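You operate a simulated robot arm through the tools that you are given. There is no shell and no other tool.

The job below is to be done with a simulated two-armed robot. You get a single attempt, and the scene is never put back.

## Task
Fill the striped disc with green in the black pump box.
Fine: stand it on the beige slide tray, push the tray in, two pumps, draw the tray out; leave it there; the other discs stay. Where these are worked on the way, their far stop is far enough and under half their travel is too little: beige slide tray.

The check looks at the end state, three seconds after you hand in, the way a careful person would. Anything else that was tipped, shoved, dropped, spilled or broken makes it a failure.

## Robot
Two 6-joint arms with two-finger parallel grippers on one trunk that stands fixed in place. Base frame: the origin is at the foot of the trunk, x ahead of it, y to its left, z up. Units: m, rad, N and s.
The left shoulder is at [0.28, 0.185, 1.03], the right one opposite. With the tool pointing down near the work surface each hand reaches from about 0.56 to 0.94 m from the base axis, measured 20 degrees to its own side. Payload 1.57 kg a hand.
The tool frame of a hand sits at the grasp point between the pads (the TCP): z along the fingers, y along the line on which they close. The tips reach 0.03 m beyond it. The gripper opens to 0.08 m. The fingers are 0.017 m wide and 0.012 m thick; the gripper's body (0.04 by 0.082 m) begins 0.08 m behind the TCP.
Orientation is told as [roll, pitch, yaw] about the base's x, y, z axes, in that order, counted from this pose: with the fingers straight down and closing along the base's y, the tool's x points along the base's -x, its y along +y and its z along -z.

## Interface
- The arms move only by the tool step_arm. It takes "left_series", "right_series" or both (then of equal length, played together; a hand with none holds still); each is a list of rows, each a list of 3 entries, a list of its own where there are three numbers: the shift along the tool's x, y, z in m, then the turn, a rotation vector about the tool's x, y, z in rad, then the opening, from 0 (shut) to 1 (fully open). In form: [[[x, y, z], [wx, wy, wz], gripper], ...]. A call has 1 to 20 rows; each row is the pose to reach, as a shift and turn from the pose commanded when the call began, along the tool's axes at that moment. Rows are played at 5 a second. More than 0.05 m and 0.15 rad between two rows, or a gripper value outside its range, and nothing of the call is played. A pose out of reach is approached as far as the arm can. The call stops where the force on the tool passes 50 N (or 10 N more than at its start, if that is more) or the arm is blocked; 0.2 s more then pass. Each finger travels about 0.153 m/s and halts on what it meets, pressing with about 41 N; the grip force reading is that of the motor and also rises with nothing between the fingers. The clock runs only during rows and for 0.2 s after the last one: add rows that repeat a pose to give the fingers time. The reply holds the time, the measured pose of the TCP, the force on the tool along the base axes, the opening and the grip force, in the units named above and with some noise, with the torque about the TCP (base axes, N m) and any sound that the robot's microphone picked up.
- Cameras (640 x 400 px; columns grow to the right, rows downward): "scene" is now at [0.2322, 0.0174, 1.4684]; the picture's right is [0.23, -0.97, 0.00], its down [-0.68, -0.16, -0.72] and it looks along [0.70, 0.16, -0.70] (base axes); focal length 314 px, centre (320, 200). "left" rides on the left gripper at [0.072, 0.007, -0.122] in its tool frame; the picture's right is [-0.09, 1.00, 0.00], its down [-0.84, -0.08, -0.54] and it looks along [-0.54, -0.05, 0.84] (tool axes); focal length 238 px, centre (320, 200). "right" rides on the right gripper at [0.072, -0.007, -0.122] in its tool frame; the picture's right is [0.09, 1.00, 0.00], its down [-0.84, 0.08, -0.54] and it looks along [-0.54, 0.05, 0.84] (tool axes); focal length 238 px, centre (320, 200). There is no depth. A picture from a camera that has moved, and an enlarged one, comes with that camera's place and axes in the base frame and with its lens. The place of the scene camera against the robot may be out by one fixed shift of up to 0.018 m in any direction.
- camera(camera): a new picture of that camera. No time passes.
- move_column(by): slides the trunk up (or, below 0, down) by that many m; the arms and the scene camera ride with it, the base frame stays. It gives what a move gives, with no picture.
- aim_head(pan, tilt): turns the head with the scene camera to pan (to the left, within 1.501 rad either way) and tilt (down, from -0.506 to 1.204), counted from straight ahead of the robot. It gives what a move gives.
- close_up(camera, box): a new picture of the part [left, top, right, bottom] of that camera's present view, enlarged. No time passes.
- hand_in(): hands the job in; it is judged then, once.

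Places have to be worked out from the pictures, the camera data and where the tool is seen. Open the grippers and draw the arms clear of the work before you hand the job in, unless the task says otherwise.

The tools are called by a JSON object that holds its "fn" and its "kwargs". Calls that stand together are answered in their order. step_arm: Moves the arms, as the interface text tells. Its arguments: {"type":"object","properties":{"left_series":{"type":"array","items":{"type":"array"}},"right_series":{"type":"array","items":{"type":"array"}}},"required":[]} The other tools are called the same way: move_column (by) slides the trunk up or down; aim_head (pan, tilt) turns the head that bears the scene camera; camera (camera) takes a picture; close_up (camera, box) takes an enlarged picture of a part of a camera's view; hand_in () hands the job in.

At the start:

```text
t: 0.0
left_ee_pos: [0.5503, 0.3115, 1.2235]
left_ee_rot: [0.0, 0.0, 0.001]
left_contact_force: [-0.2, -1.4, 0.8]
left_moment: [-0.02, 0.04, -0.01]
left_grip_width: 0.0799
left_grip_force: 0.0
right_ee_pos: [0.5923, -0.2052, 1.1422]
right_ee_rot: [-0.001, 0.0, 0.001]
right_contact_force: [-1.2, -0.1, 0.7]
right_moment: [0.0, 0.02, -0.01]
right_grip_width: 0.08
right_grip_force: 0.1
trunk travel left (down, up): [-0.725, 0.265]
head pan, tilt: [0.23, 0.771]
```

scene: 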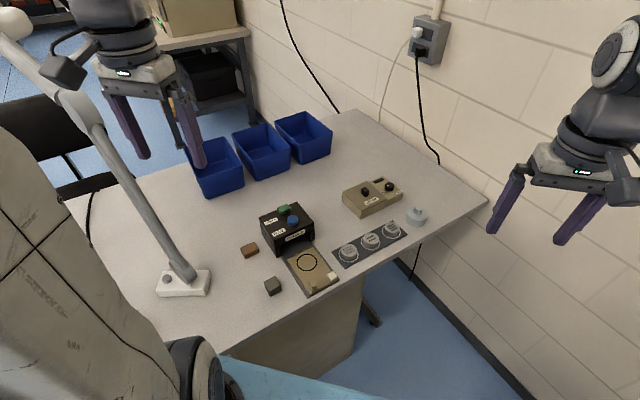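
right: 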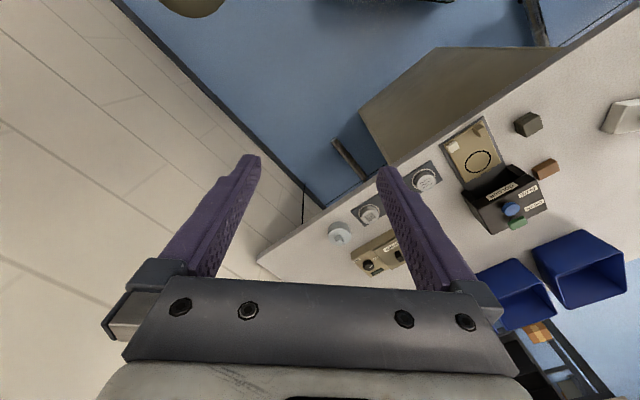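
left: 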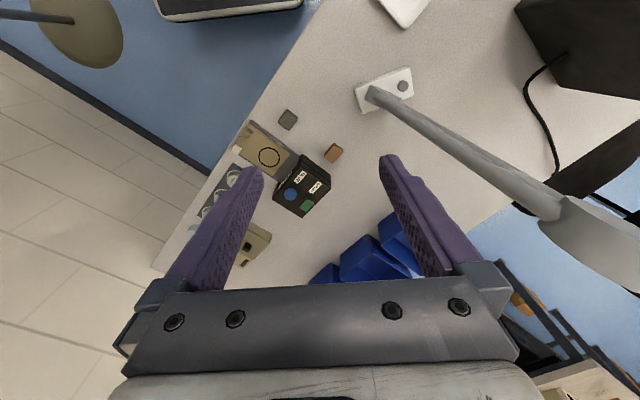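

I start by looking closely at the pump box, the tray and the discs before moving anything.

{"fn": "close_up", "kwargs": {"camera": "scene", "box": [230, 190, 350, 300]}}

{"fn": "close_up", "kwargs": {"camera": "scene", "box": [320, 170, 440, 280]}}

{"fn": "close_up", "kwargs": {"camera": "right", "box": [310, 90, 590, 290]}}

{"fn": "close_up", "kwargs": {"camera": "left", "box": [180, 90, 380, 240]}}

```text
3.64 times, centred on (290, 245) of scene
camera zoom: at [0.2322, 0.0174, 1.4684], right [0.23, -0.97, 0.0], down [-0.68, -0.16, -0.72], along [0.7, 0.16, -0.7], focal length 1140 px, centre (429, 36)
```

zoom: 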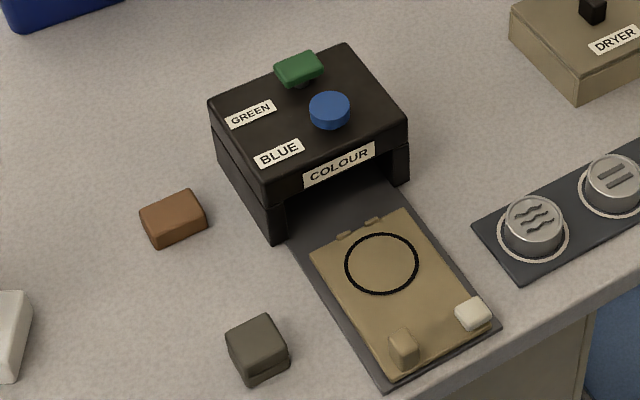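

```text
3.64 times, centred on (380, 225) of scene
camera zoom: at [0.2322, 0.0174, 1.4684], right [0.23, -0.97, 0.0], down [-0.68, -0.16, -0.72], along [0.7, 0.16, -0.7], focal length 1140 px, centre (102, 109)
```

zoom: 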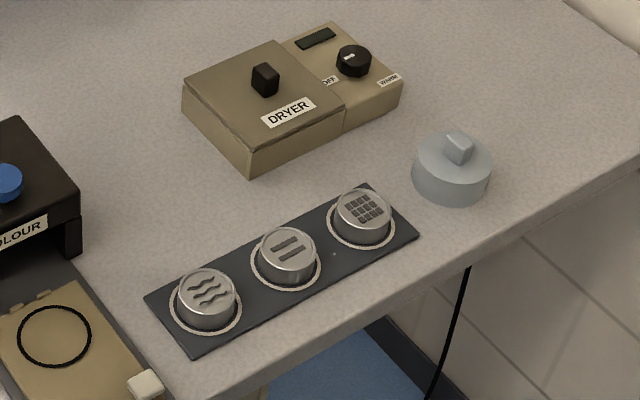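

```text
2.00 times, centred on (450, 190) of right
camera zoom: at [0.5234, -0.2123, 1.2651], right [-0.09, 1.0, 0.0], down [0.84, 0.08, 0.54], along [0.54, 0.05, -0.84], focal length 477 px, centre (60, 220)
```

zoom: 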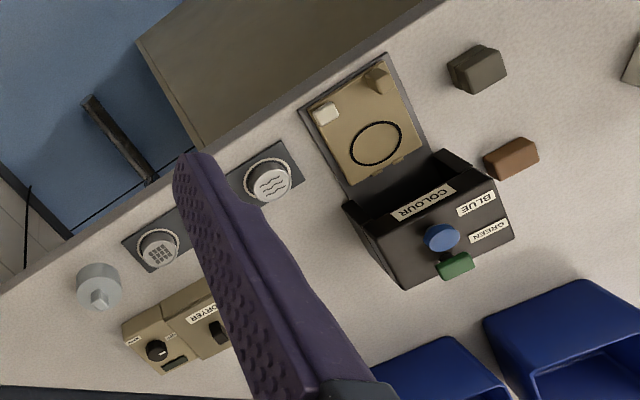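

```text
2.67 times, centred on (280, 165) of left
camera zoom: at [0.4782, 0.3194, 1.3447], right [0.09, 1.0, 0.0], down [0.84, -0.08, 0.54], along [0.54, -0.05, -0.84], focal length 636 px, centre (427, 293)
```

zoom: 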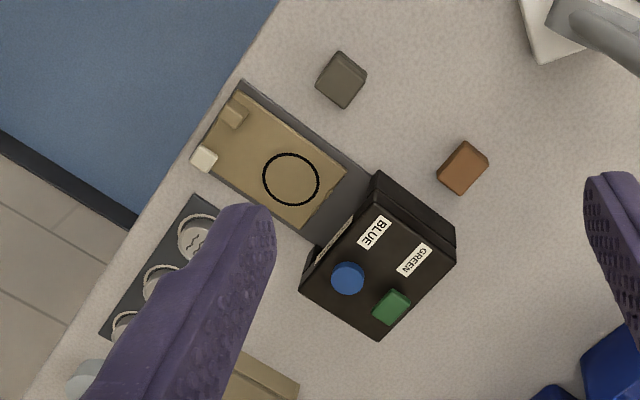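

The striped disc is the middle one of the three (two straight bars), and the green pump is the square head at the back of the box. Rough triangulation puts the ring near (0.71, 0.16, 0.765) and the blue button near (0.77, 0.22, 0.85). The lamp stands close to the left arm, so I turn the head to see it before moving.

{"fn": "aim_head", "kwargs": {"pan": 0.75, "tilt": 0.5}}

{"fn": "camera", "kwargs": {"camera": "scene"}}

```text
t: 0.9
left_ee_pos: [0.5506, 0.3141, 1.2226]
left_ee_rot: [0.001, 0.0, 0.0]
left_contact_force: [0.1, 0.4, 0.1]
left_moment: [-0.02, 0.01, -0.03]
left_grip_width: 0.08
left_grip_force: 0.1
right_ee_pos: [0.594, -0.2066, 1.1426]
right_ee_rot: [-0.001, 0.001, 0.002]
right_contact_force: [0.4, -0.1, 0.0]
right_moment: [-0.01, 0.01, 0.03]
right_grip_width: 0.08
right_grip_force: 0.1
trunk travel left (down, up): [-0.725, 0.265]
head pan, tilt: [0.75, 0.499]
```

```text
taken
camera scene: at [0.219, 0.0607, 1.492], right [0.68, -0.73, 0.0], down [-0.35, -0.33, -0.88], along [0.64, 0.6, -0.48], focal length 314 px, centre (320, 200)
```

scene: 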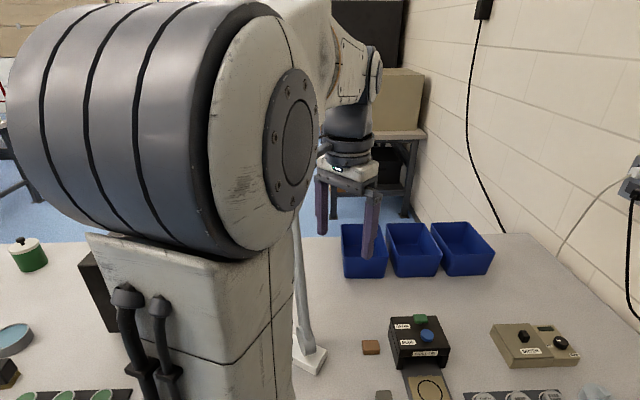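

The left arm's upper link blocks the lamp in this view, and there is another rack with green discs on the far left. I look further left and down to understand the whole scene.

{"fn": "aim_head", "kwargs": {"pan": 1.2, "tilt": 0.7}}

{"fn": "camera", "kwargs": {"camera": "scene"}}

{"fn": "camera", "kwargs": {"camera": "left"}}

```text
t: 1.9
left_ee_pos: [0.5497, 0.3124, 1.2241]
left_ee_rot: [0.0, 0.0, -0.001]
left_contact_force: [-0.2, -0.5, 0.3]
left_moment: [-0.02, -0.01, 0.02]
left_grip_width: 0.0803
left_grip_force: 0.0
right_ee_pos: [0.5931, -0.2059, 1.1436]
right_ee_rot: [0.0, -0.001, 0.002]
right_contact_force: [-1.2, -0.4, 0.4]
right_moment: [-0.02, 0.03, -0.02]
right_grip_width: 0.0797
right_grip_force: 0.0
trunk travel left (down, up): [-0.725, 0.265]
head pan, tilt: [1.201, 0.7]
```

```text
taken
camera scene: at [0.1832, 0.0779, 1.4744], right [0.93, -0.36, 0.0], down [-0.23, -0.6, -0.77], along [0.28, 0.71, -0.64], focal length 314 px, centre (320, 200)
```

scene: 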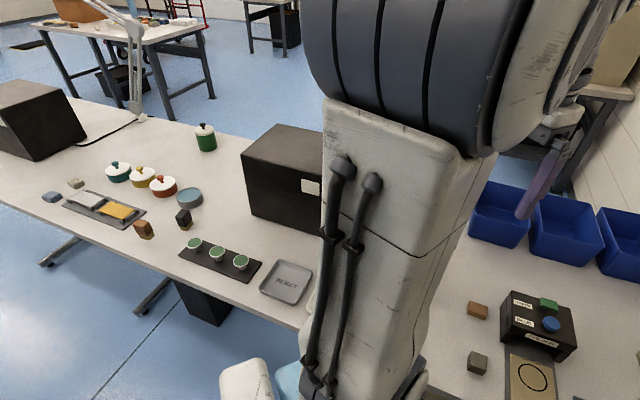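

```text
taken
camera left: at [0.4782, 0.3195, 1.3447], right [0.09, 1.0, 0.0], down [0.84, -0.08, 0.54], along [0.54, -0.05, -0.84], focal length 238 px, centre (320, 200)
```

left: 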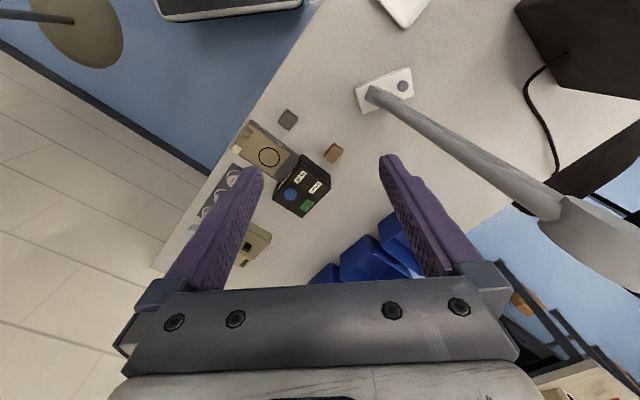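

The other table's items are not involved. The lamp post works out as a vertical pole near (0.57, 0.44), left of the hand, so moving the left hand to the right takes it away from the pole. I bring the left hand above the discs with yaw −45° (across the disc row) for a closer look.

{"fn": "step_arm", "kwargs": {"left_series": [[[-0.017, -0.025, 0.0203], [0, 0, 0.0785], 1], [[-0.034, -0.0505, 0.0406], [0, 0, 0.157], 1], [[-0.051, -0.0758, 0.0609], [0, 0, 0.2355], 1], [[-0.068, -0.101, 0.0812], [0, 0, 0.314], 1], [[-0.085, -0.1263, 0.1015], [0, 0, 0.3925], 1], [[-0.102, -0.1515, 0.1218], [0, 0, 0.471], 1], [[-0.119, -0.1768, 0.1421], [0, 0, 0.5495], 1], [[-0.136, -0.202, 0.1624], [0, 0, 0.628], 1], [[-0.153, -0.2273, 0.1827], [0, 0, 0.7065], 1], [[-0.17, -0.2525, 0.203], [0, 0, 0.785], 1], [[-0.17, -0.2525, 0.203], [0, 0, 0.785], 1]]}}

{"fn": "camera", "kwargs": {"camera": "left"}}

{"fn": "aim_head", "kwargs": {"pan": 0.23, "tilt": 0.85}}

{"fn": "camera", "kwargs": {"camera": "scene"}}

```text
t: 4.2
left_ee_pos: [0.7203, 0.0586, 1.019]
left_ee_rot: [0.0, 0.001, -0.786]
left_contact_force: [-0.6, 0.0, -1.4]
left_moment: [0.06, -0.02, -0.03]
left_grip_width: 0.08
left_grip_force: 0.1
right_ee_pos: [0.5935, -0.2077, 1.1439]
right_ee_rot: [-0.001, -0.002, -0.001]
right_contact_force: [-0.3, 0.4, 0.6]
right_moment: [0.01, 0.0, -0.01]
right_grip_width: 0.0801
right_grip_force: 0.0
trunk travel left (down, up): [-0.725, 0.265]
head pan, tilt: [1.201, 0.7]
```

```text
taken
camera left: at [0.6739, 0.1147, 1.1407], right [0.77, 0.64, 0.0], down [0.54, -0.65, 0.54], along [0.35, -0.42, -0.84], focal length 238 px, centre (320, 200)
```

left: 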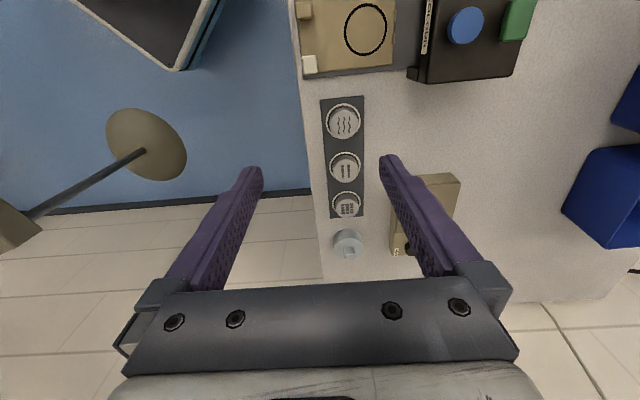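

```text
t: 5.5
left_ee_pos: [0.7204, 0.0585, 1.0197]
left_ee_rot: [0.0, 0.001, -0.786]
left_contact_force: [-0.1, 0.7, -0.8]
left_moment: [0.0, 0.01, -0.02]
left_grip_width: 0.08
left_grip_force: 0.0
right_ee_pos: [0.5946, -0.2078, 1.1433]
right_ee_rot: [0.0, 0.0, -0.001]
right_contact_force: [-0.6, 0.0, 0.5]
right_moment: [-0.02, -0.03, -0.02]
right_grip_width: 0.0798
right_grip_force: 0.0
trunk travel left (down, up): [-0.725, 0.265]
head pan, tilt: [0.23, 0.85]
```

```text
taken
camera scene: at [0.2285, 0.0166, 1.4621], right [0.23, -0.97, 0.0], down [-0.73, -0.17, -0.66], along [0.64, 0.15, -0.75], focal length 314 px, centre (320, 200)
```

scene: 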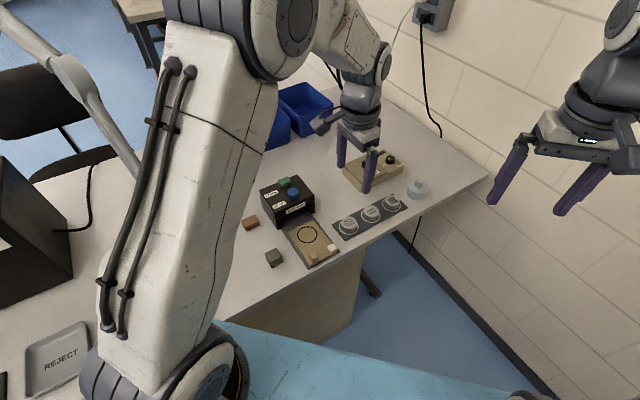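

I zoom in on the discs, the tray and the box from the left hand's camera.

{"fn": "close_up", "kwargs": {"camera": "left", "box": [290, 80, 410, 260]}}

{"fn": "close_up", "kwargs": {"camera": "left", "box": [280, 0, 560, 110]}}

{"fn": "close_up", "kwargs": {"camera": "scene", "box": [235, 165, 355, 275]}}

```text
2.22 times, centred on (350, 170) of left
camera zoom: at [0.6735, 0.115, 1.141], right [0.77, 0.64, 0.0], down [0.54, -0.65, 0.54], along [0.35, -0.42, -0.84], focal length 530 px, centre (253, 267)
```

zoom: 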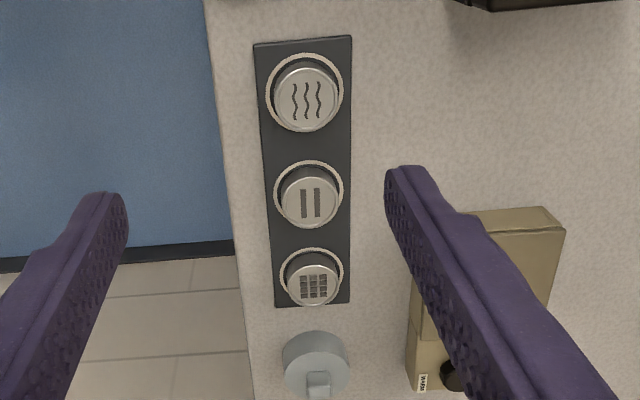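

```text
2.29 times, centred on (420, 55) of left
camera zoom: at [0.6735, 0.115, 1.141], right [0.77, 0.64, 0.0], down [0.54, -0.65, 0.54], along [0.35, -0.42, -0.84], focal length 545 px, centre (91, 531)
```

zoom: 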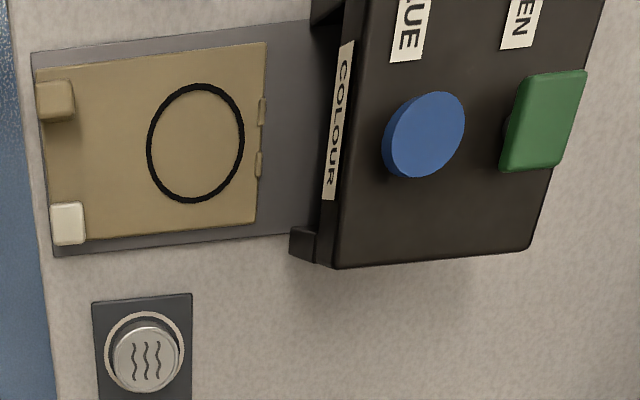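

```text
3.64 times, centred on (295, 220) of scene
camera zoom: at [0.2285, 0.0166, 1.4621], right [0.23, -0.97, 0.0], down [-0.73, -0.17, -0.66], along [0.64, 0.15, -0.75], focal length 1140 px, centre (411, 127)
```

zoom: 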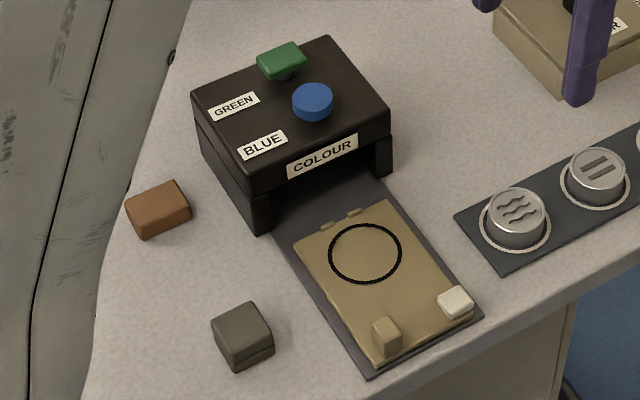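

The pictures agree on about: striped disc (0.821, 0.006), ring (0.708, 0.166, z≈0.762), tray about 0.08 × 0.125 m sliding along (0.71, 0.70). The tray's front edge carries a beige block and a white block, so I move the left hand for a nearer view of those.

{"fn": "step_arm", "kwargs": {"left_series": [[[0.031, -0.001, 0.02], [0, 0, 0], 1], [[0.061, -0.002, 0.04], [0, 0, 0], 1], [[0.092, -0.003, 0.06], [0, 0, 0], 1], [[0.122, -0.004, 0.08], [0, 0, 0], 1], [[0.153, -0.005, 0.1], [0, 0, 0], 1], [[0.1837, -0.006, 0.1195], [0, 0, 0], 1], [[0.1837, -0.006, 0.1195], [0, 0, 0], 1]]}}

{"fn": "camera", "kwargs": {"camera": "left"}}

```text
t: 7.1
left_ee_pos: [0.5878, 0.186, 0.9007]
left_ee_rot: [0.0, 0.001, -0.785]
left_contact_force: [0.0, -0.4, 0.1]
left_moment: [0.04, 0.02, -0.02]
left_grip_width: 0.08
left_grip_force: 0.1
right_ee_pos: [0.5937, -0.206, 1.1429]
right_ee_rot: [-0.001, -0.001, 0.002]
right_contact_force: [0.3, 0.5, -0.1]
right_moment: [0.01, -0.04, 0.0]
right_grip_width: 0.0801
right_grip_force: 0.0
trunk travel left (down, up): [-0.725, 0.265]
head pan, tilt: [0.23, 0.85]
```

```text
taken
camera left: at [0.5402, 0.2414, 1.0227], right [0.77, 0.64, 0.0], down [0.54, -0.65, 0.54], along [0.35, -0.42, -0.84], focal length 238 px, centre (320, 200)
```

left: 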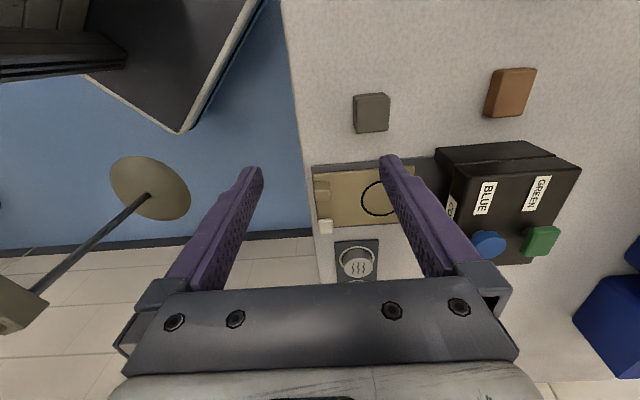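

{"fn": "close_up", "kwargs": {"camera": "left", "box": [290, 130, 420, 260]}}

{"fn": "close_up", "kwargs": {"camera": "left", "box": [400, 120, 600, 280]}}

{"fn": "close_up", "kwargs": {"camera": "scene", "box": [280, 210, 350, 275]}}

{"fn": "close_up", "kwargs": {"camera": "right", "box": [430, 110, 560, 240]}}

```text
3.08 times, centred on (355, 195) of left
camera zoom: at [0.5402, 0.2414, 1.0227], right [0.77, 0.64, 0.0], down [0.54, -0.65, 0.54], along [0.35, -0.42, -0.84], focal length 733 px, centre (212, 215)
```

zoom: 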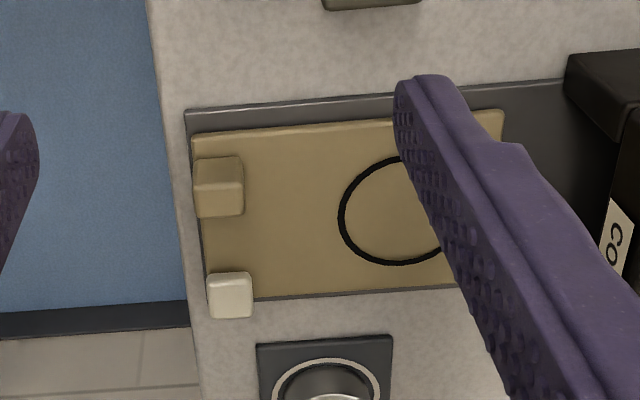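

```text
2.50 times, centred on (500, 200) of left
camera zoom: at [0.5402, 0.2414, 1.0227], right [0.77, 0.64, 0.0], down [0.54, -0.65, 0.54], along [0.35, -0.42, -0.84], focal length 596 px, centre (-130, 200)
```

zoom: 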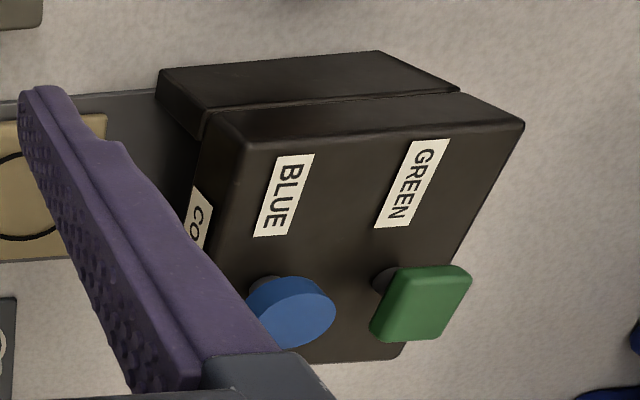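

```text
6.15 times, centred on (315, 242) of scene
camera zoom: at [0.2286, 0.0167, 1.4621], right [0.23, -0.97, 0.0], down [-0.73, -0.17, -0.66], along [0.64, 0.15, -0.75], focal length 1930 px, centre (351, -62)
```

zoom: 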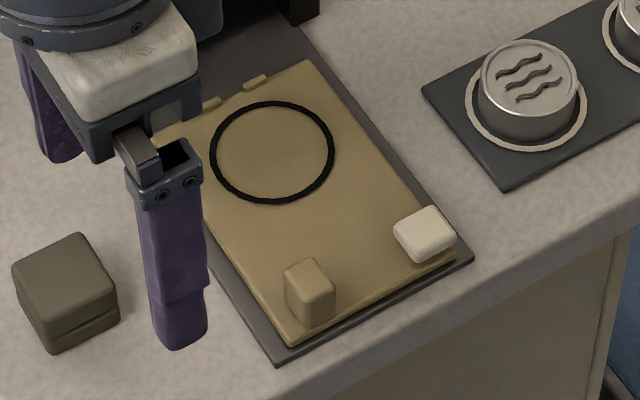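

```text
3.08 times, centred on (495, 175) of right
camera zoom: at [0.5234, -0.2122, 1.2651], right [-0.09, 1.0, 0.0], down [0.84, 0.08, 0.54], along [0.54, 0.05, -0.84], focal length 733 px, centre (-218, 277)
```

zoom: 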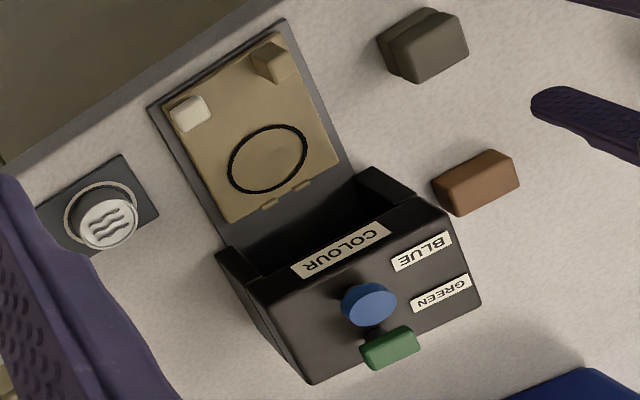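

The beige block looks like the tray's own handle post at the front-left corner; the white one sits on the right corner. I now move the left hand above the striped disc at a safe height to refine its position.

{"fn": "step_arm", "kwargs": {"left_series": [[[-0.042, 0.0054, 0], [0, 0, 0], 1], [[-0.0835, 0.0107, 0], [0, 0, 0], 1], [[-0.125, 0.016, 0], [0, 0, 0], 1], [[-0.167, 0.0215, 0], [0, 0, 0], 1], [[-0.2087, 0.0269, 0], [0, 0, 0], 1], [[-0.2505, 0.0322, 0], [0, 0, 0], 1], [[-0.2922, 0.0376, 0], [0, 0, 0], 1], [[-0.2922, 0.0376, 0], [0, 0, 0], 1]]}}

{"fn": "camera", "kwargs": {"camera": "left"}}

{"fn": "close_up", "kwargs": {"camera": "left", "box": [250, 50, 410, 250]}}

{"fn": "camera", "kwargs": {"camera": "scene"}}

```text
t: 8.9
left_ee_pos: [0.8198, 0.0048, 0.8987]
left_ee_rot: [0.0, 0.001, -0.785]
left_contact_force: [-0.8, -0.6, 0.3]
left_moment: [0.01, 0.01, -0.02]
left_grip_width: 0.0801
left_grip_force: 0.0
right_ee_pos: [0.594, -0.2059, 1.1428]
right_ee_rot: [0.0, -0.001, 0.0]
right_contact_force: [-0.6, 0.0, 0.4]
right_moment: [0.02, 0.03, -0.01]
right_grip_width: 0.0802
right_grip_force: 0.0
trunk travel left (down, up): [-0.725, 0.265]
head pan, tilt: [0.23, 0.85]
```

```text
taken
camera left: at [0.7736, 0.0603, 1.0208], right [0.77, 0.64, 0.0], down [0.54, -0.65, 0.54], along [0.35, -0.42, -0.84], focal length 238 px, centre (320, 200)
```

left: 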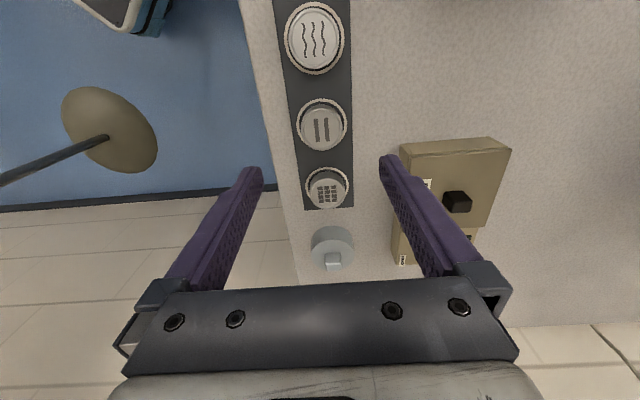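

```text
2.00 times, centred on (330, 150) of left
camera zoom: at [0.7736, 0.0603, 1.0208], right [0.77, 0.64, 0.0], down [0.54, -0.65, 0.54], along [0.35, -0.42, -0.84], focal length 477 px, centre (300, 300)
```

zoom: 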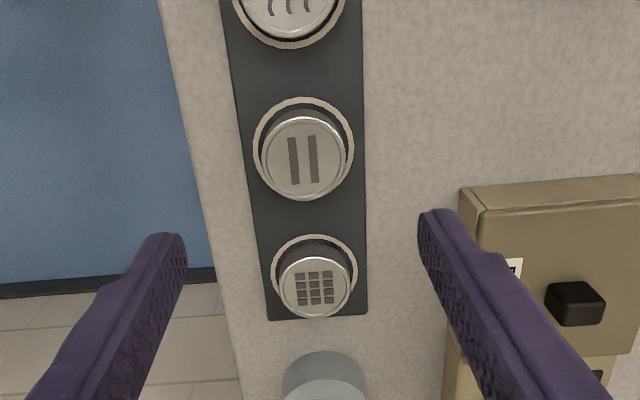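

```text
taken
camera scene: at [0.2288, 0.0164, 1.462], right [0.23, -0.97, 0.0], down [-0.73, -0.17, -0.66], along [0.64, 0.15, -0.75], focal length 314 px, centre (320, 200)
```

scene: 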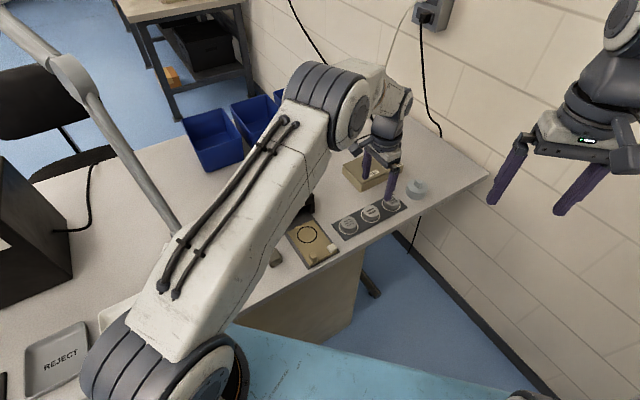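

Two left-camera views agree: striped disc top centre at (0.822, 0.006, 0.769), diameter about 0.043, plate at z≈0.747. I descend over it to TCP z≈0.784 with the fingers open.

{"fn": "step_arm", "kwargs": {"left_series": [[[-0.0005, 0.0012, 0.035], [0, 0, 0], 1], [[-0.001, 0.0024, 0.07], [0, 0, 0], 1], [[-0.001, 0.0024, 0.095], [0, 0, 0], 1], [[-0.001, 0.0024, 0.108], [0, 0, 0], 1], [[-0.001, 0.0024, 0.115], [0, 0, 0], 1], [[-0.001, 0.0024, 0.115], [0, 0, 0], 1]]}}

{"fn": "camera", "kwargs": {"camera": "left"}}

{"fn": "close_up", "kwargs": {"camera": "scene", "box": [310, 150, 440, 250]}}

```text
t: 10.3
left_ee_pos: [0.8222, 0.0064, 0.785]
left_ee_rot: [0.001, 0.001, -0.786]
left_contact_force: [0.1, 0.1, 0.2]
left_moment: [0.03, 0.01, 0.01]
left_grip_width: 0.0799
left_grip_force: 0.1
right_ee_pos: [0.5949, -0.2062, 1.1434]
right_ee_rot: [0.001, 0.0, 0.0]
right_contact_force: [0.2, 0.5, -0.5]
right_moment: [-0.01, -0.01, 0.01]
right_grip_width: 0.0802
right_grip_force: 0.1
trunk travel left (down, up): [-0.725, 0.265]
head pan, tilt: [0.23, 0.85]
```

```text
taken
camera left: at [0.7755, 0.0619, 0.9063], right [0.77, 0.64, 0.0], down [0.54, -0.65, 0.54], along [0.35, -0.42, -0.84], focal length 238 px, centre (320, 200)
```

left: 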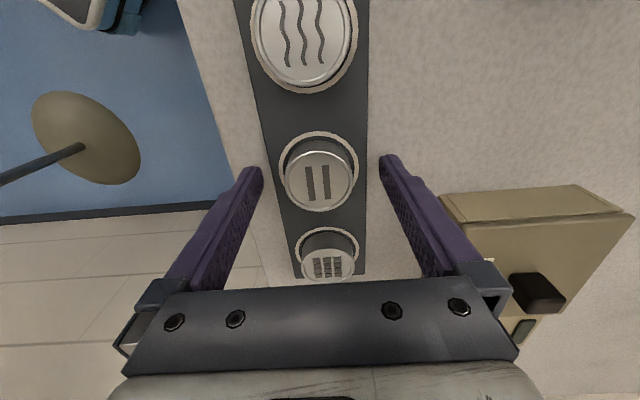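

```text
4.00 times, centred on (375, 200) of scene
camera zoom: at [0.2286, 0.0165, 1.4621], right [0.23, -0.97, 0.0], down [-0.73, -0.17, -0.66], along [0.64, 0.15, -0.75], focal length 1254 px, centre (100, 200)
```

zoom: 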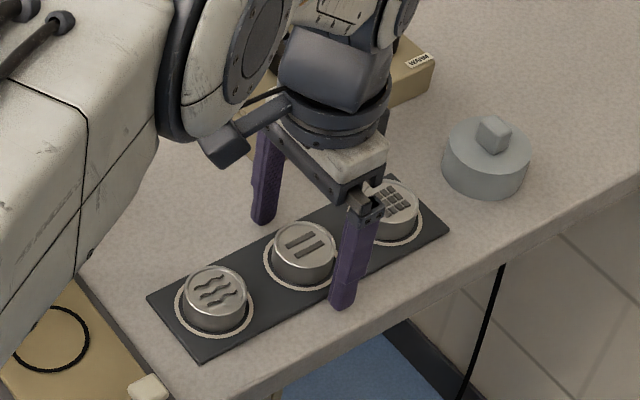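

The disc is centred between the fingers within about 1–2 mm. I close the gripper on it.

{"fn": "step_arm", "kwargs": {"left_series": [[[0, 0, 0], [0, 0, 0], 0.75], [[0, 0, 0], [0, 0, 0], 0.6], [[0, 0, 0], [0, 0, 0], 0.4], [[0, 0, 0], [0, 0, 0], 0.3], [[0, 0, 0], [0, 0, 0], 0.3]]}}

{"fn": "camera", "kwargs": {"camera": "left"}}

```text
t: 11.5
left_ee_pos: [0.8215, 0.005, 0.7852]
left_ee_rot: [-0.001, -0.001, -0.785]
left_contact_force: [-4.2, -5.6, -1.7]
left_moment: [-0.42, 0.18, 0.14]
left_grip_width: 0.0678
left_grip_force: 44.4
right_ee_pos: [0.5939, -0.2071, 1.1433]
right_ee_rot: [0.001, -0.001, 0.0]
right_contact_force: [0.5, -0.5, 0.8]
right_moment: [-0.05, -0.01, 0.0]
right_grip_width: 0.0799
right_grip_force: 0.0
trunk travel left (down, up): [-0.725, 0.265]
head pan, tilt: [0.23, 0.85]
```

```text
taken
camera left: at [0.7751, 0.0614, 0.9063], right [0.77, 0.64, 0.0], down [0.54, -0.65, 0.54], along [0.35, -0.42, -0.84], focal length 238 px, centre (320, 200)
```

left: 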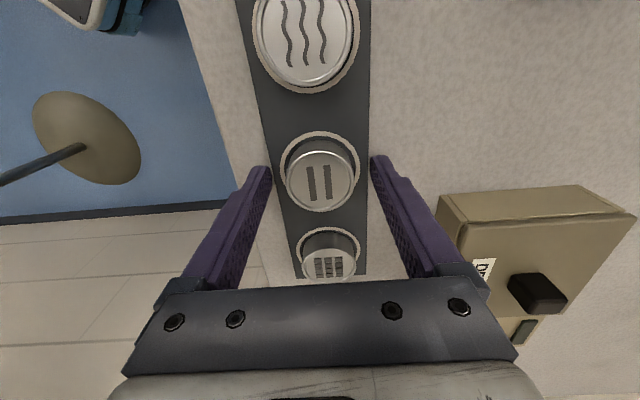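

The fingers stopped at 0.068 m, which matches the width of the dark plate, not the disc — so the tips are low enough to touch the plate's sides. I open again at once and check from the cameras.

{"fn": "step_arm", "kwargs": {"left_series": [[[0, 0, 0], [0, 0, 0], 1], [[0, 0, 0], [0, 0, 0], 1]]}}

{"fn": "camera", "kwargs": {"camera": "left"}}

{"fn": "close_up", "kwargs": {"camera": "scene", "box": [330, 170, 420, 250]}}

{"fn": "camera", "kwargs": {"camera": "right"}}

```text
t: 12.1
left_ee_pos: [0.8229, 0.0058, 0.7851]
left_ee_rot: [-0.001, 0.0, -0.785]
left_contact_force: [-0.4, -0.5, 0.2]
left_moment: [-0.02, 0.01, -0.01]
left_grip_width: 0.0802
left_grip_force: 0.1
right_ee_pos: [0.5935, -0.2062, 1.1437]
right_ee_rot: [-0.001, 0.001, -0.001]
right_contact_force: [-0.3, 0.3, -0.5]
right_moment: [-0.02, 0.01, -0.03]
right_grip_width: 0.0801
right_grip_force: 0.0
trunk travel left (down, up): [-0.725, 0.265]
head pan, tilt: [0.23, 0.85]
```

```text
taken
camera left: at [0.7756, 0.0622, 0.9066], right [0.77, 0.64, 0.0], down [0.54, -0.65, 0.54], along [0.35, -0.42, -0.84], focal length 238 px, centre (320, 200)
```

left: 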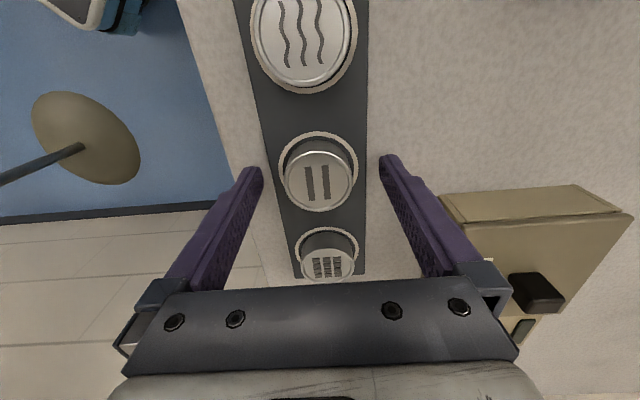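

```text
5.00 times, centred on (375, 210) of scene
camera zoom: at [0.2286, 0.0165, 1.4621], right [0.23, -0.97, 0.0], down [-0.73, -0.17, -0.66], along [0.64, 0.15, -0.75], focal length 1568 px, centre (45, 150)
```

zoom: 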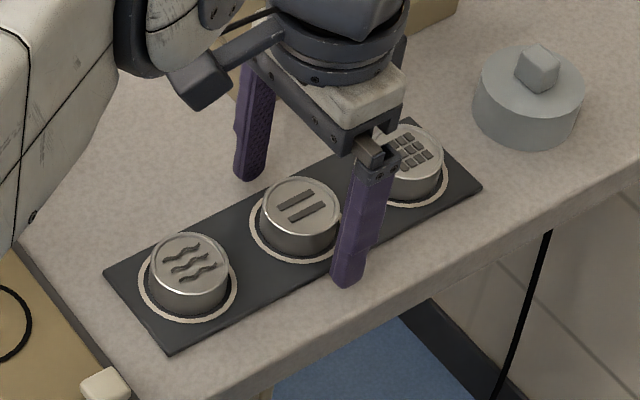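

```text
taken
camera right: at [0.5234, -0.2123, 1.2651], right [-0.09, 1.0, 0.0], down [0.84, 0.08, 0.54], along [0.54, 0.05, -0.84], focal length 238 px, centre (320, 200)
```

right: 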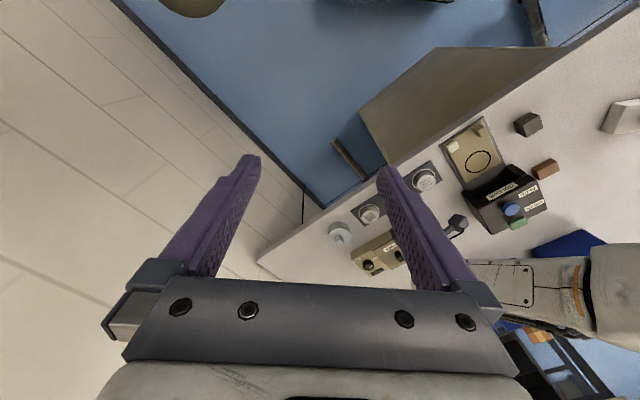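

The plate hasn't shifted (the discs sit at the same pixels as before). Re-checking the image scale between the two heights puts the plate top near 0.756 and the disc top near 0.78, with the disc about 4 mm nearer the wavy one than I had. I raise by 10 mm, shift 4 mm that way, and look.

{"fn": "step_arm", "kwargs": {"left_series": [[[0, 0, -0.01], [0, 0, 0], 1], [[0.004, 0, -0.01], [0, 0, 0], 1], [[0.004, 0, -0.01], [0, 0, 0], 1]]}}

{"fn": "close_up", "kwargs": {"camera": "left", "box": [230, 100, 410, 240]}}

```text
t: 12.9
left_ee_pos: [0.8198, 0.009, 0.7961]
left_ee_rot: [-0.001, 0.001, -0.786]
left_contact_force: [0.5, 0.0, 0.6]
left_moment: [0.0, -0.02, 0.03]
left_grip_width: 0.08
left_grip_force: 0.0
right_ee_pos: [0.5939, -0.2067, 1.1432]
right_ee_rot: [0.0, 0.0, 0.001]
right_contact_force: [-0.2, -0.8, 0.2]
right_moment: [-0.05, 0.02, 0.0]
right_grip_width: 0.0801
right_grip_force: 0.1
trunk travel left (down, up): [-0.725, 0.265]
head pan, tilt: [0.23, 0.85]
```

```text
2.86 times, centred on (320, 170) of left
camera zoom: at [0.7725, 0.0652, 0.9173], right [0.77, 0.64, 0.0], down [0.54, -0.65, 0.54], along [0.35, -0.42, -0.84], focal length 681 px, centre (320, 286)
```

zoom: 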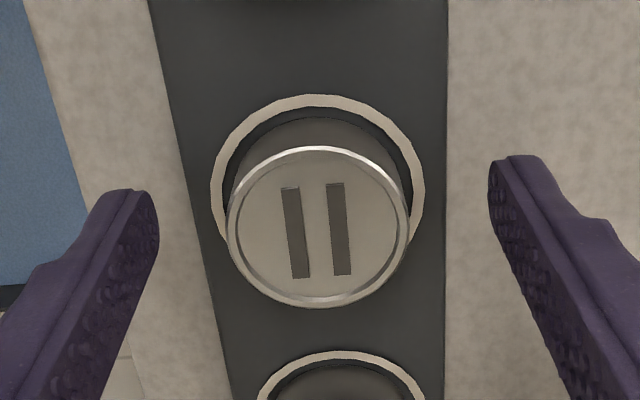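

With the top at about 0.78 the disc projects exactly onto the tool axis (row 227 seen, 228 expected). I close the fingers on the disc.

{"fn": "step_arm", "kwargs": {"left_series": [[[0, 0, 0], [0, 0, 0], 0.7], [[0, 0, 0], [0, 0, 0], 0.55], [[0, 0, 0], [0, 0, 0], 0.4], [[0, 0, 0], [0, 0, 0], 0.4]]}}

{"fn": "close_up", "kwargs": {"camera": "left", "box": [230, 100, 410, 240]}}

```text
t: 13.9
left_ee_pos: [0.8189, 0.0096, 0.7942]
left_ee_rot: [0.002, 0.0, -0.785]
left_contact_force: [0.1, -0.1, 0.6]
left_moment: [-0.01, 0.02, -0.03]
left_grip_width: 0.0425
left_grip_force: 41.0
right_ee_pos: [0.595, -0.2049, 1.1427]
right_ee_rot: [0.0, 0.001, -0.001]
right_contact_force: [-0.3, -0.3, -0.3]
right_moment: [0.03, 0.02, 0.02]
right_grip_width: 0.0799
right_grip_force: 0.2
trunk travel left (down, up): [-0.725, 0.265]
head pan, tilt: [0.23, 0.85]
```

```text
2.86 times, centred on (320, 170) of left
camera zoom: at [0.7725, 0.0651, 0.9174], right [0.77, 0.64, 0.0], down [0.54, -0.65, 0.54], along [0.35, -0.42, -0.84], focal length 681 px, centre (320, 286)
```

zoom: 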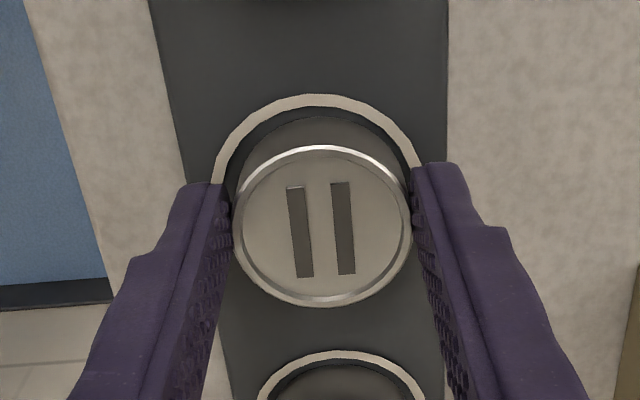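

The opening holds at 0.0425 m with 41 N: the striped disc is gripped. I lift it straight up and check.

{"fn": "step_arm", "kwargs": {"left_series": [[[0, 0, -0.01], [0, 0, 0], 0.4], [[0, 0, -0.03], [0, 0, 0], 0.4], [[0, 0, -0.06], [0, 0, 0], 0.4], [[0, 0, -0.09], [0, 0, 0], 0.4], [[0, 0, -0.105], [0, 0, 0], 0.4], [[0, 0, -0.105], [0, 0, 0], 0.4]]}}

{"fn": "camera", "kwargs": {"camera": "left"}}

{"fn": "close_up", "kwargs": {"camera": "scene", "box": [280, 140, 440, 260]}}

```text
t: 15.3
left_ee_pos: [0.818, 0.0105, 0.9006]
left_ee_rot: [0.0, -0.002, -0.785]
left_contact_force: [-1.2, 0.3, -0.1]
left_moment: [-0.02, 0.0, 0.0]
left_grip_width: 0.0316
left_grip_force: 0.1
right_ee_pos: [0.5935, -0.2053, 1.1432]
right_ee_rot: [-0.001, -0.001, -0.001]
right_contact_force: [-0.5, -0.3, 0.2]
right_moment: [-0.01, 0.0, -0.03]
right_grip_width: 0.08
right_grip_force: 0.1
trunk travel left (down, up): [-0.725, 0.265]
head pan, tilt: [0.23, 0.85]
```

```text
taken
camera left: at [0.7716, 0.0656, 1.0229], right [0.77, 0.64, 0.0], down [0.54, -0.65, 0.54], along [0.35, -0.42, -0.84], focal length 238 px, centre (320, 200)
```

left: 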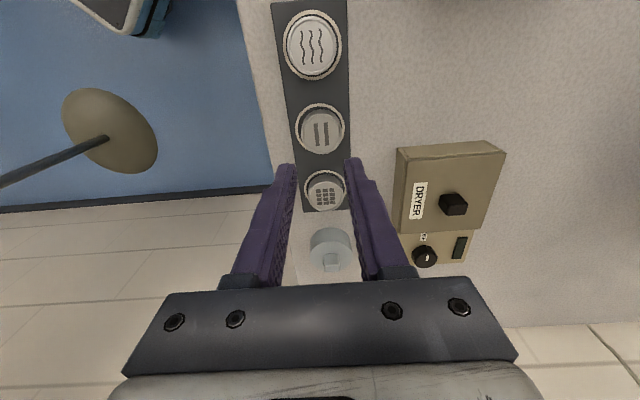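

```text
3.33 times, centred on (360, 200) of scene
camera zoom: at [0.2285, 0.0165, 1.4621], right [0.23, -0.97, 0.0], down [-0.73, -0.17, -0.66], along [0.64, 0.15, -0.75], focal length 1045 px, centre (187, 200)
```

zoom: 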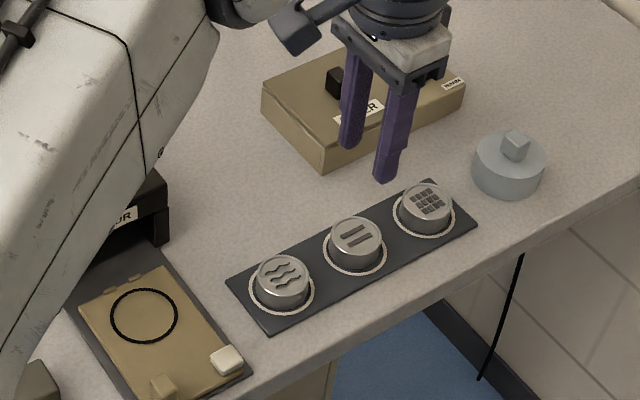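

The disc slipped out of the fingers and stands back in its place upright; the grip was too shallow. I zoom in to check it and re-estimate its height before a second, deeper try.

{"fn": "close_up", "kwargs": {"camera": "left", "box": [270, 80, 370, 180]}}

{"fn": "close_up", "kwargs": {"camera": "scene", "box": [340, 180, 410, 240]}}

{"fn": "step_arm", "kwargs": {"right_series": [[[0, -0.03, 0], [0, 0, 0], 1], [[0, -0.06, 0], [0, 0, 0], 1], [[0, -0.06, 0], [0, 0, 0], 1]]}}

{"fn": "camera", "kwargs": {"camera": "right"}}

```text
4.00 times, centred on (320, 130) of left
camera zoom: at [0.7716, 0.0656, 1.0229], right [0.77, 0.64, 0.0], down [0.54, -0.65, 0.54], along [0.35, -0.42, -0.84], focal length 953 px, centre (320, 480)
```

zoom: 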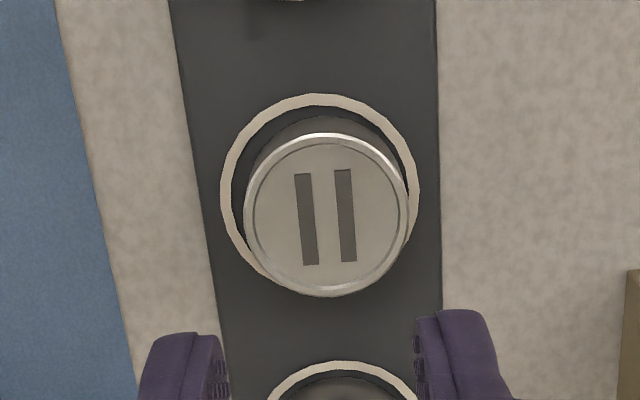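

```text
6.67 times, centred on (375, 210) of scene
camera zoom: at [0.2285, 0.0165, 1.4621], right [0.23, -0.97, 0.0], down [-0.73, -0.17, -0.66], along [0.64, 0.15, -0.75], focal length 2090 px, centre (-47, 133)
```

zoom: 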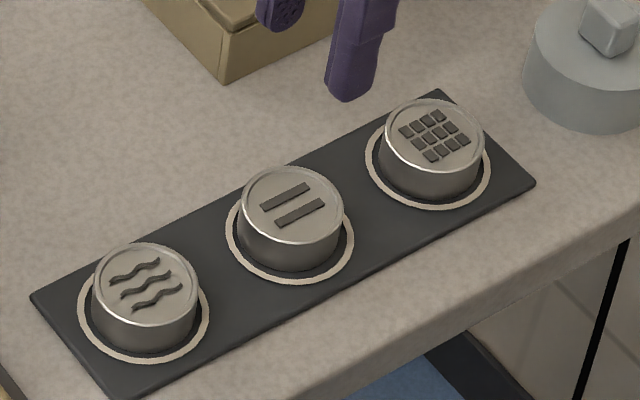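

```text
t: 16.1
left_ee_pos: [0.818, 0.0096, 0.9005]
left_ee_rot: [0.001, 0.001, -0.786]
left_contact_force: [0.5, -1.0, 0.1]
left_moment: [-0.01, 0.02, -0.01]
left_grip_width: 0.0321
left_grip_force: 0.2
right_ee_pos: [0.5927, -0.2657, 1.1438]
right_ee_rot: [0.0, -0.001, 0.0]
right_contact_force: [-0.5, -0.1, -0.3]
right_moment: [0.01, 0.0, -0.02]
right_grip_width: 0.0802
right_grip_force: 0.1
trunk travel left (down, up): [-0.725, 0.265]
head pan, tilt: [0.23, 0.85]
```

```text
taken
camera right: at [0.5224, -0.2729, 1.2652], right [-0.09, 1.0, 0.0], down [0.84, 0.08, 0.54], along [0.54, 0.05, -0.84], focal length 238 px, centre (320, 200)
```

right: 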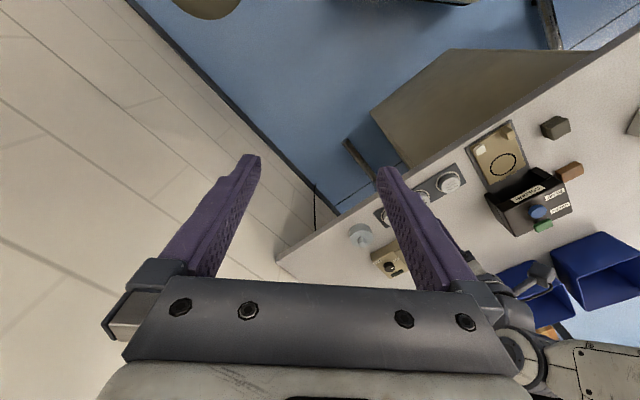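

The disc stands upright in its place. To get a good height estimate from a wide baseline, I close the right gripper so its finger no longer hides the disc, and look with the right camera.

{"fn": "step_arm", "kwargs": {"right_series": [[[0, 0, 0], [0, 0, 0], 0.6], [[0, 0, 0], [0, 0, 0], 0.2], [[0, 0, 0], [0, 0, 0], 0.2]]}}

{"fn": "camera", "kwargs": {"camera": "right"}}

{"fn": "close_up", "kwargs": {"camera": "right", "box": [360, 150, 480, 250]}}

```text
t: 16.9
left_ee_pos: [0.8192, 0.0109, 0.901]
left_ee_rot: [0.001, 0.0, -0.785]
left_contact_force: [0.4, 0.1, -0.7]
left_moment: [0.0, -0.02, 0.02]
left_grip_width: 0.0325
left_grip_force: 0.0
right_ee_pos: [0.5931, -0.2665, 1.1428]
right_ee_rot: [0.001, 0.0, 0.0]
right_contact_force: [0.0, 0.4, 0.7]
right_moment: [-0.01, 0.01, -0.01]
right_grip_width: 0.0162
right_grip_force: 0.1
trunk travel left (down, up): [-0.725, 0.265]
head pan, tilt: [0.23, 0.85]
```

```text
taken
camera right: at [0.5224, -0.2725, 1.2653], right [-0.09, 1.0, 0.0], down [0.84, 0.08, 0.54], along [0.54, 0.05, -0.84], focal length 238 px, centre (320, 200)
```

right: 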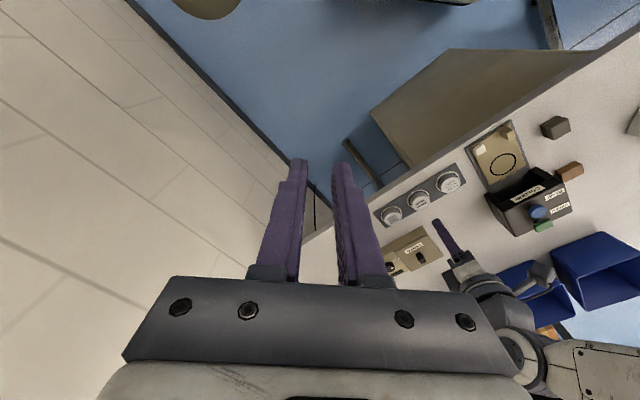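

```text
4.00 times, centred on (420, 200) of right
camera zoom: at [0.5224, -0.2725, 1.2653], right [-0.09, 1.0, 0.0], down [0.84, 0.08, 0.54], along [0.54, 0.05, -0.84], focal length 953 px, centre (-80, 200)
```

zoom: 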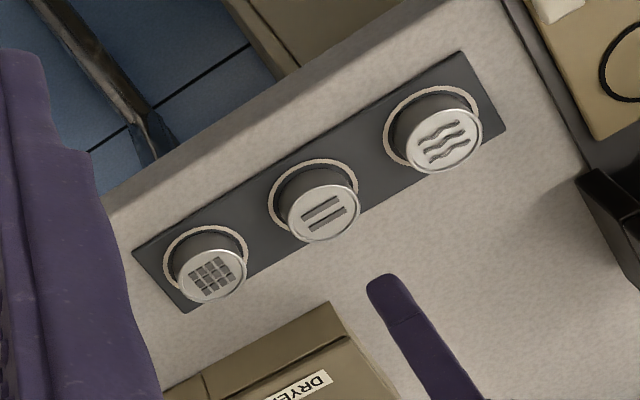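

Combining the left and right views: disc top about z 0.773, plate about 0.755, disc centre about (0.823, 0.007) — so last time only the rounded fingertips held it. I go back down with the opening at 0.052 m, shifted 4 mm back, to tips just below the disc's top, and check.

{"fn": "step_arm", "kwargs": {"left_series": [[[0, 0, 0], [0, 0, 0], 0.68], [[-0.002, 0.0005, 0.03], [0, 0, 0], 0.68], [[-0.004, 0.001, 0.06], [0, 0, 0], 0.68], [[-0.004, 0.001, 0.085], [0, 0, 0], 0.68], [[-0.004, 0.001, 0.096], [0, 0, 0], 0.68], [[-0.004, 0.001, 0.096], [0, 0, 0], 0.68]]}}

{"fn": "close_up", "kwargs": {"camera": "left", "box": [230, 100, 410, 240]}}

{"fn": "close_up", "kwargs": {"camera": "scene", "box": [340, 170, 420, 240]}}

{"fn": "close_up", "kwargs": {"camera": "right", "box": [360, 150, 480, 250]}}

```text
t: 18.3
left_ee_pos: [0.8232, 0.0078, 0.8052]
left_ee_rot: [-0.001, 0.0, -0.785]
left_contact_force: [0.1, 0.5, -0.8]
left_moment: [0.0, -0.01, 0.01]
left_grip_width: 0.0543
left_grip_force: 0.0
right_ee_pos: [0.5933, -0.2659, 1.1429]
right_ee_rot: [-0.001, -0.001, 0.0]
right_contact_force: [0.5, 0.0, 0.3]
right_moment: [-0.01, 0.01, 0.01]
right_grip_width: 0.0162
right_grip_force: 0.1
trunk travel left (down, up): [-0.725, 0.265]
head pan, tilt: [0.23, 0.85]
```

```text
2.86 times, centred on (320, 170) of left
camera zoom: at [0.7759, 0.0632, 0.9264], right [0.77, 0.64, 0.0], down [0.54, -0.65, 0.54], along [0.35, -0.42, -0.84], focal length 681 px, centre (320, 286)
```

zoom: 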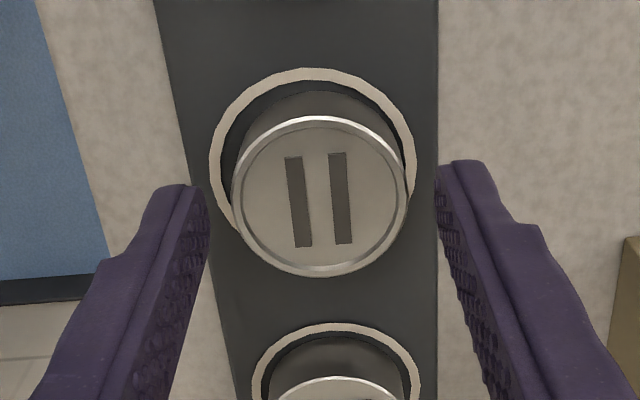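

```text
5.71 times, centred on (380, 205) of scene
camera zoom: at [0.2286, 0.0165, 1.4621], right [0.23, -0.97, 0.0], down [-0.73, -0.17, -0.66], along [0.64, 0.15, -0.75], focal length 1792 px, centre (-23, 171)
```

zoom: 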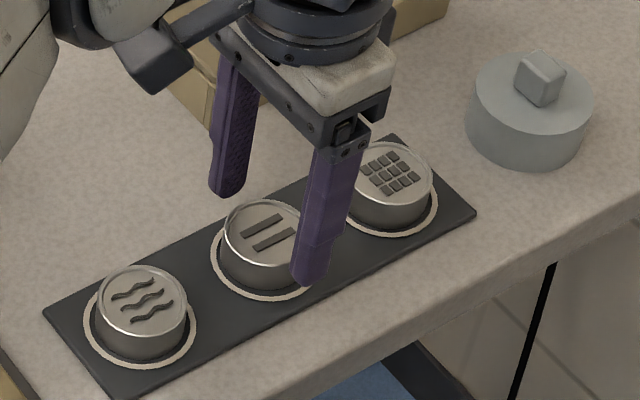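

```text
4.00 times, centred on (420, 200) of right
camera zoom: at [0.5224, -0.2725, 1.2652], right [-0.09, 1.0, 0.0], down [0.84, 0.08, 0.54], along [0.54, 0.05, -0.84], focal length 953 px, centre (-80, 200)
```

zoom: 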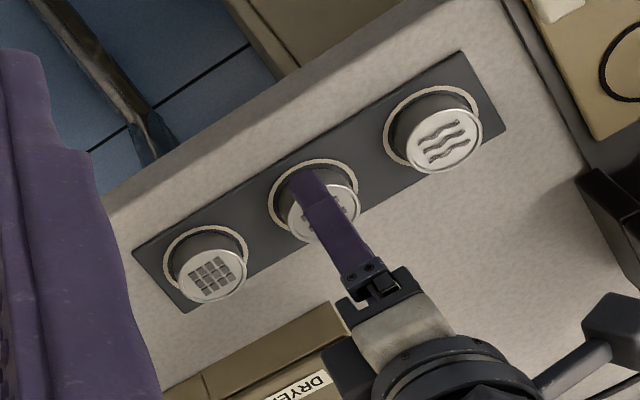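

The disc is now centred under the tool within about 1 mm and the tips are just above its top. I lower slowly toward the plate in small steps, watching the force.

{"fn": "step_arm", "kwargs": {"left_series": [[[0, 0, 0.004], [0, 0, 0], 0.68], [[0, 0, 0.008], [0, 0, 0], 0.68], [[0, 0, 0.012], [0, 0, 0], 0.68], [[0, 0, 0.015], [0, 0, 0], 0.68], [[0, 0, 0.016], [0, 0, 0], 0.68]]}}

```text
t: 19.5
left_ee_pos: [0.8243, 0.0085, 0.7884]
left_ee_rot: [0.0, 0.001, -0.785]
left_contact_force: [-0.7, 0.0, -0.1]
left_moment: [0.01, 0.03, 0.02]
left_grip_width: 0.0545
left_grip_force: 0.1
right_ee_pos: [0.5934, -0.2663, 1.1436]
right_ee_rot: [-0.001, 0.0, 0.0]
right_contact_force: [0.2, -0.1, 0.4]
right_moment: [0.01, -0.02, 0.03]
right_grip_width: 0.016
right_grip_force: 0.1
trunk travel left (down, up): [-0.725, 0.265]
head pan, tilt: [0.23, 0.85]
```

No contact yet at TCP z≈0.788. I go down 1 mm more per row for two rows.

{"fn": "step_arm", "kwargs": {"left_series": [[[0, 0, 0.001], [0, 0, 0], 0.68], [[0, 0, 0.002], [0, 0, 0], 0.68], [[0, 0, 0.002], [0, 0, 0], 0.68]]}}

{"fn": "close_up", "kwargs": {"camera": "left", "box": [230, 100, 410, 240]}}

```text
t: 20.3
left_ee_pos: [0.8231, 0.0073, 0.7868]
left_ee_rot: [-0.002, 0.001, -0.787]
left_contact_force: [0.7, 0.9, -0.3]
left_moment: [0.03, 0.01, 0.0]
left_grip_width: 0.0543
left_grip_force: 0.0
right_ee_pos: [0.5912, -0.2667, 1.1426]
right_ee_rot: [0.001, 0.001, 0.0]
right_contact_force: [0.3, -0.5, -0.2]
right_moment: [-0.01, 0.01, -0.03]
right_grip_width: 0.016
right_grip_force: 0.1
trunk travel left (down, up): [-0.725, 0.265]
head pan, tilt: [0.23, 0.85]
```

```text
2.86 times, centred on (320, 170) of left
camera zoom: at [0.7759, 0.0631, 0.908], right [0.77, 0.64, 0.0], down [0.54, -0.65, 0.54], along [0.35, -0.42, -0.84], focal length 681 px, centre (320, 286)
```

zoom: 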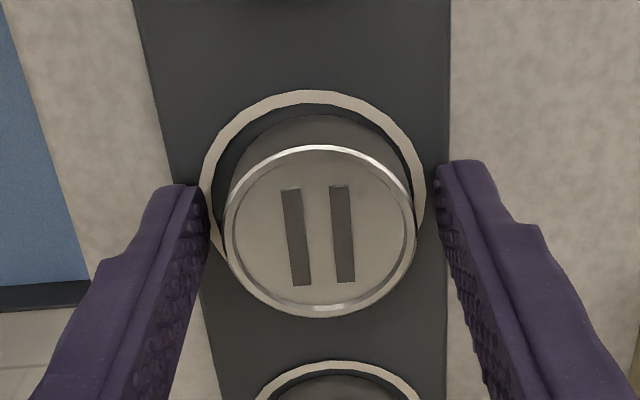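

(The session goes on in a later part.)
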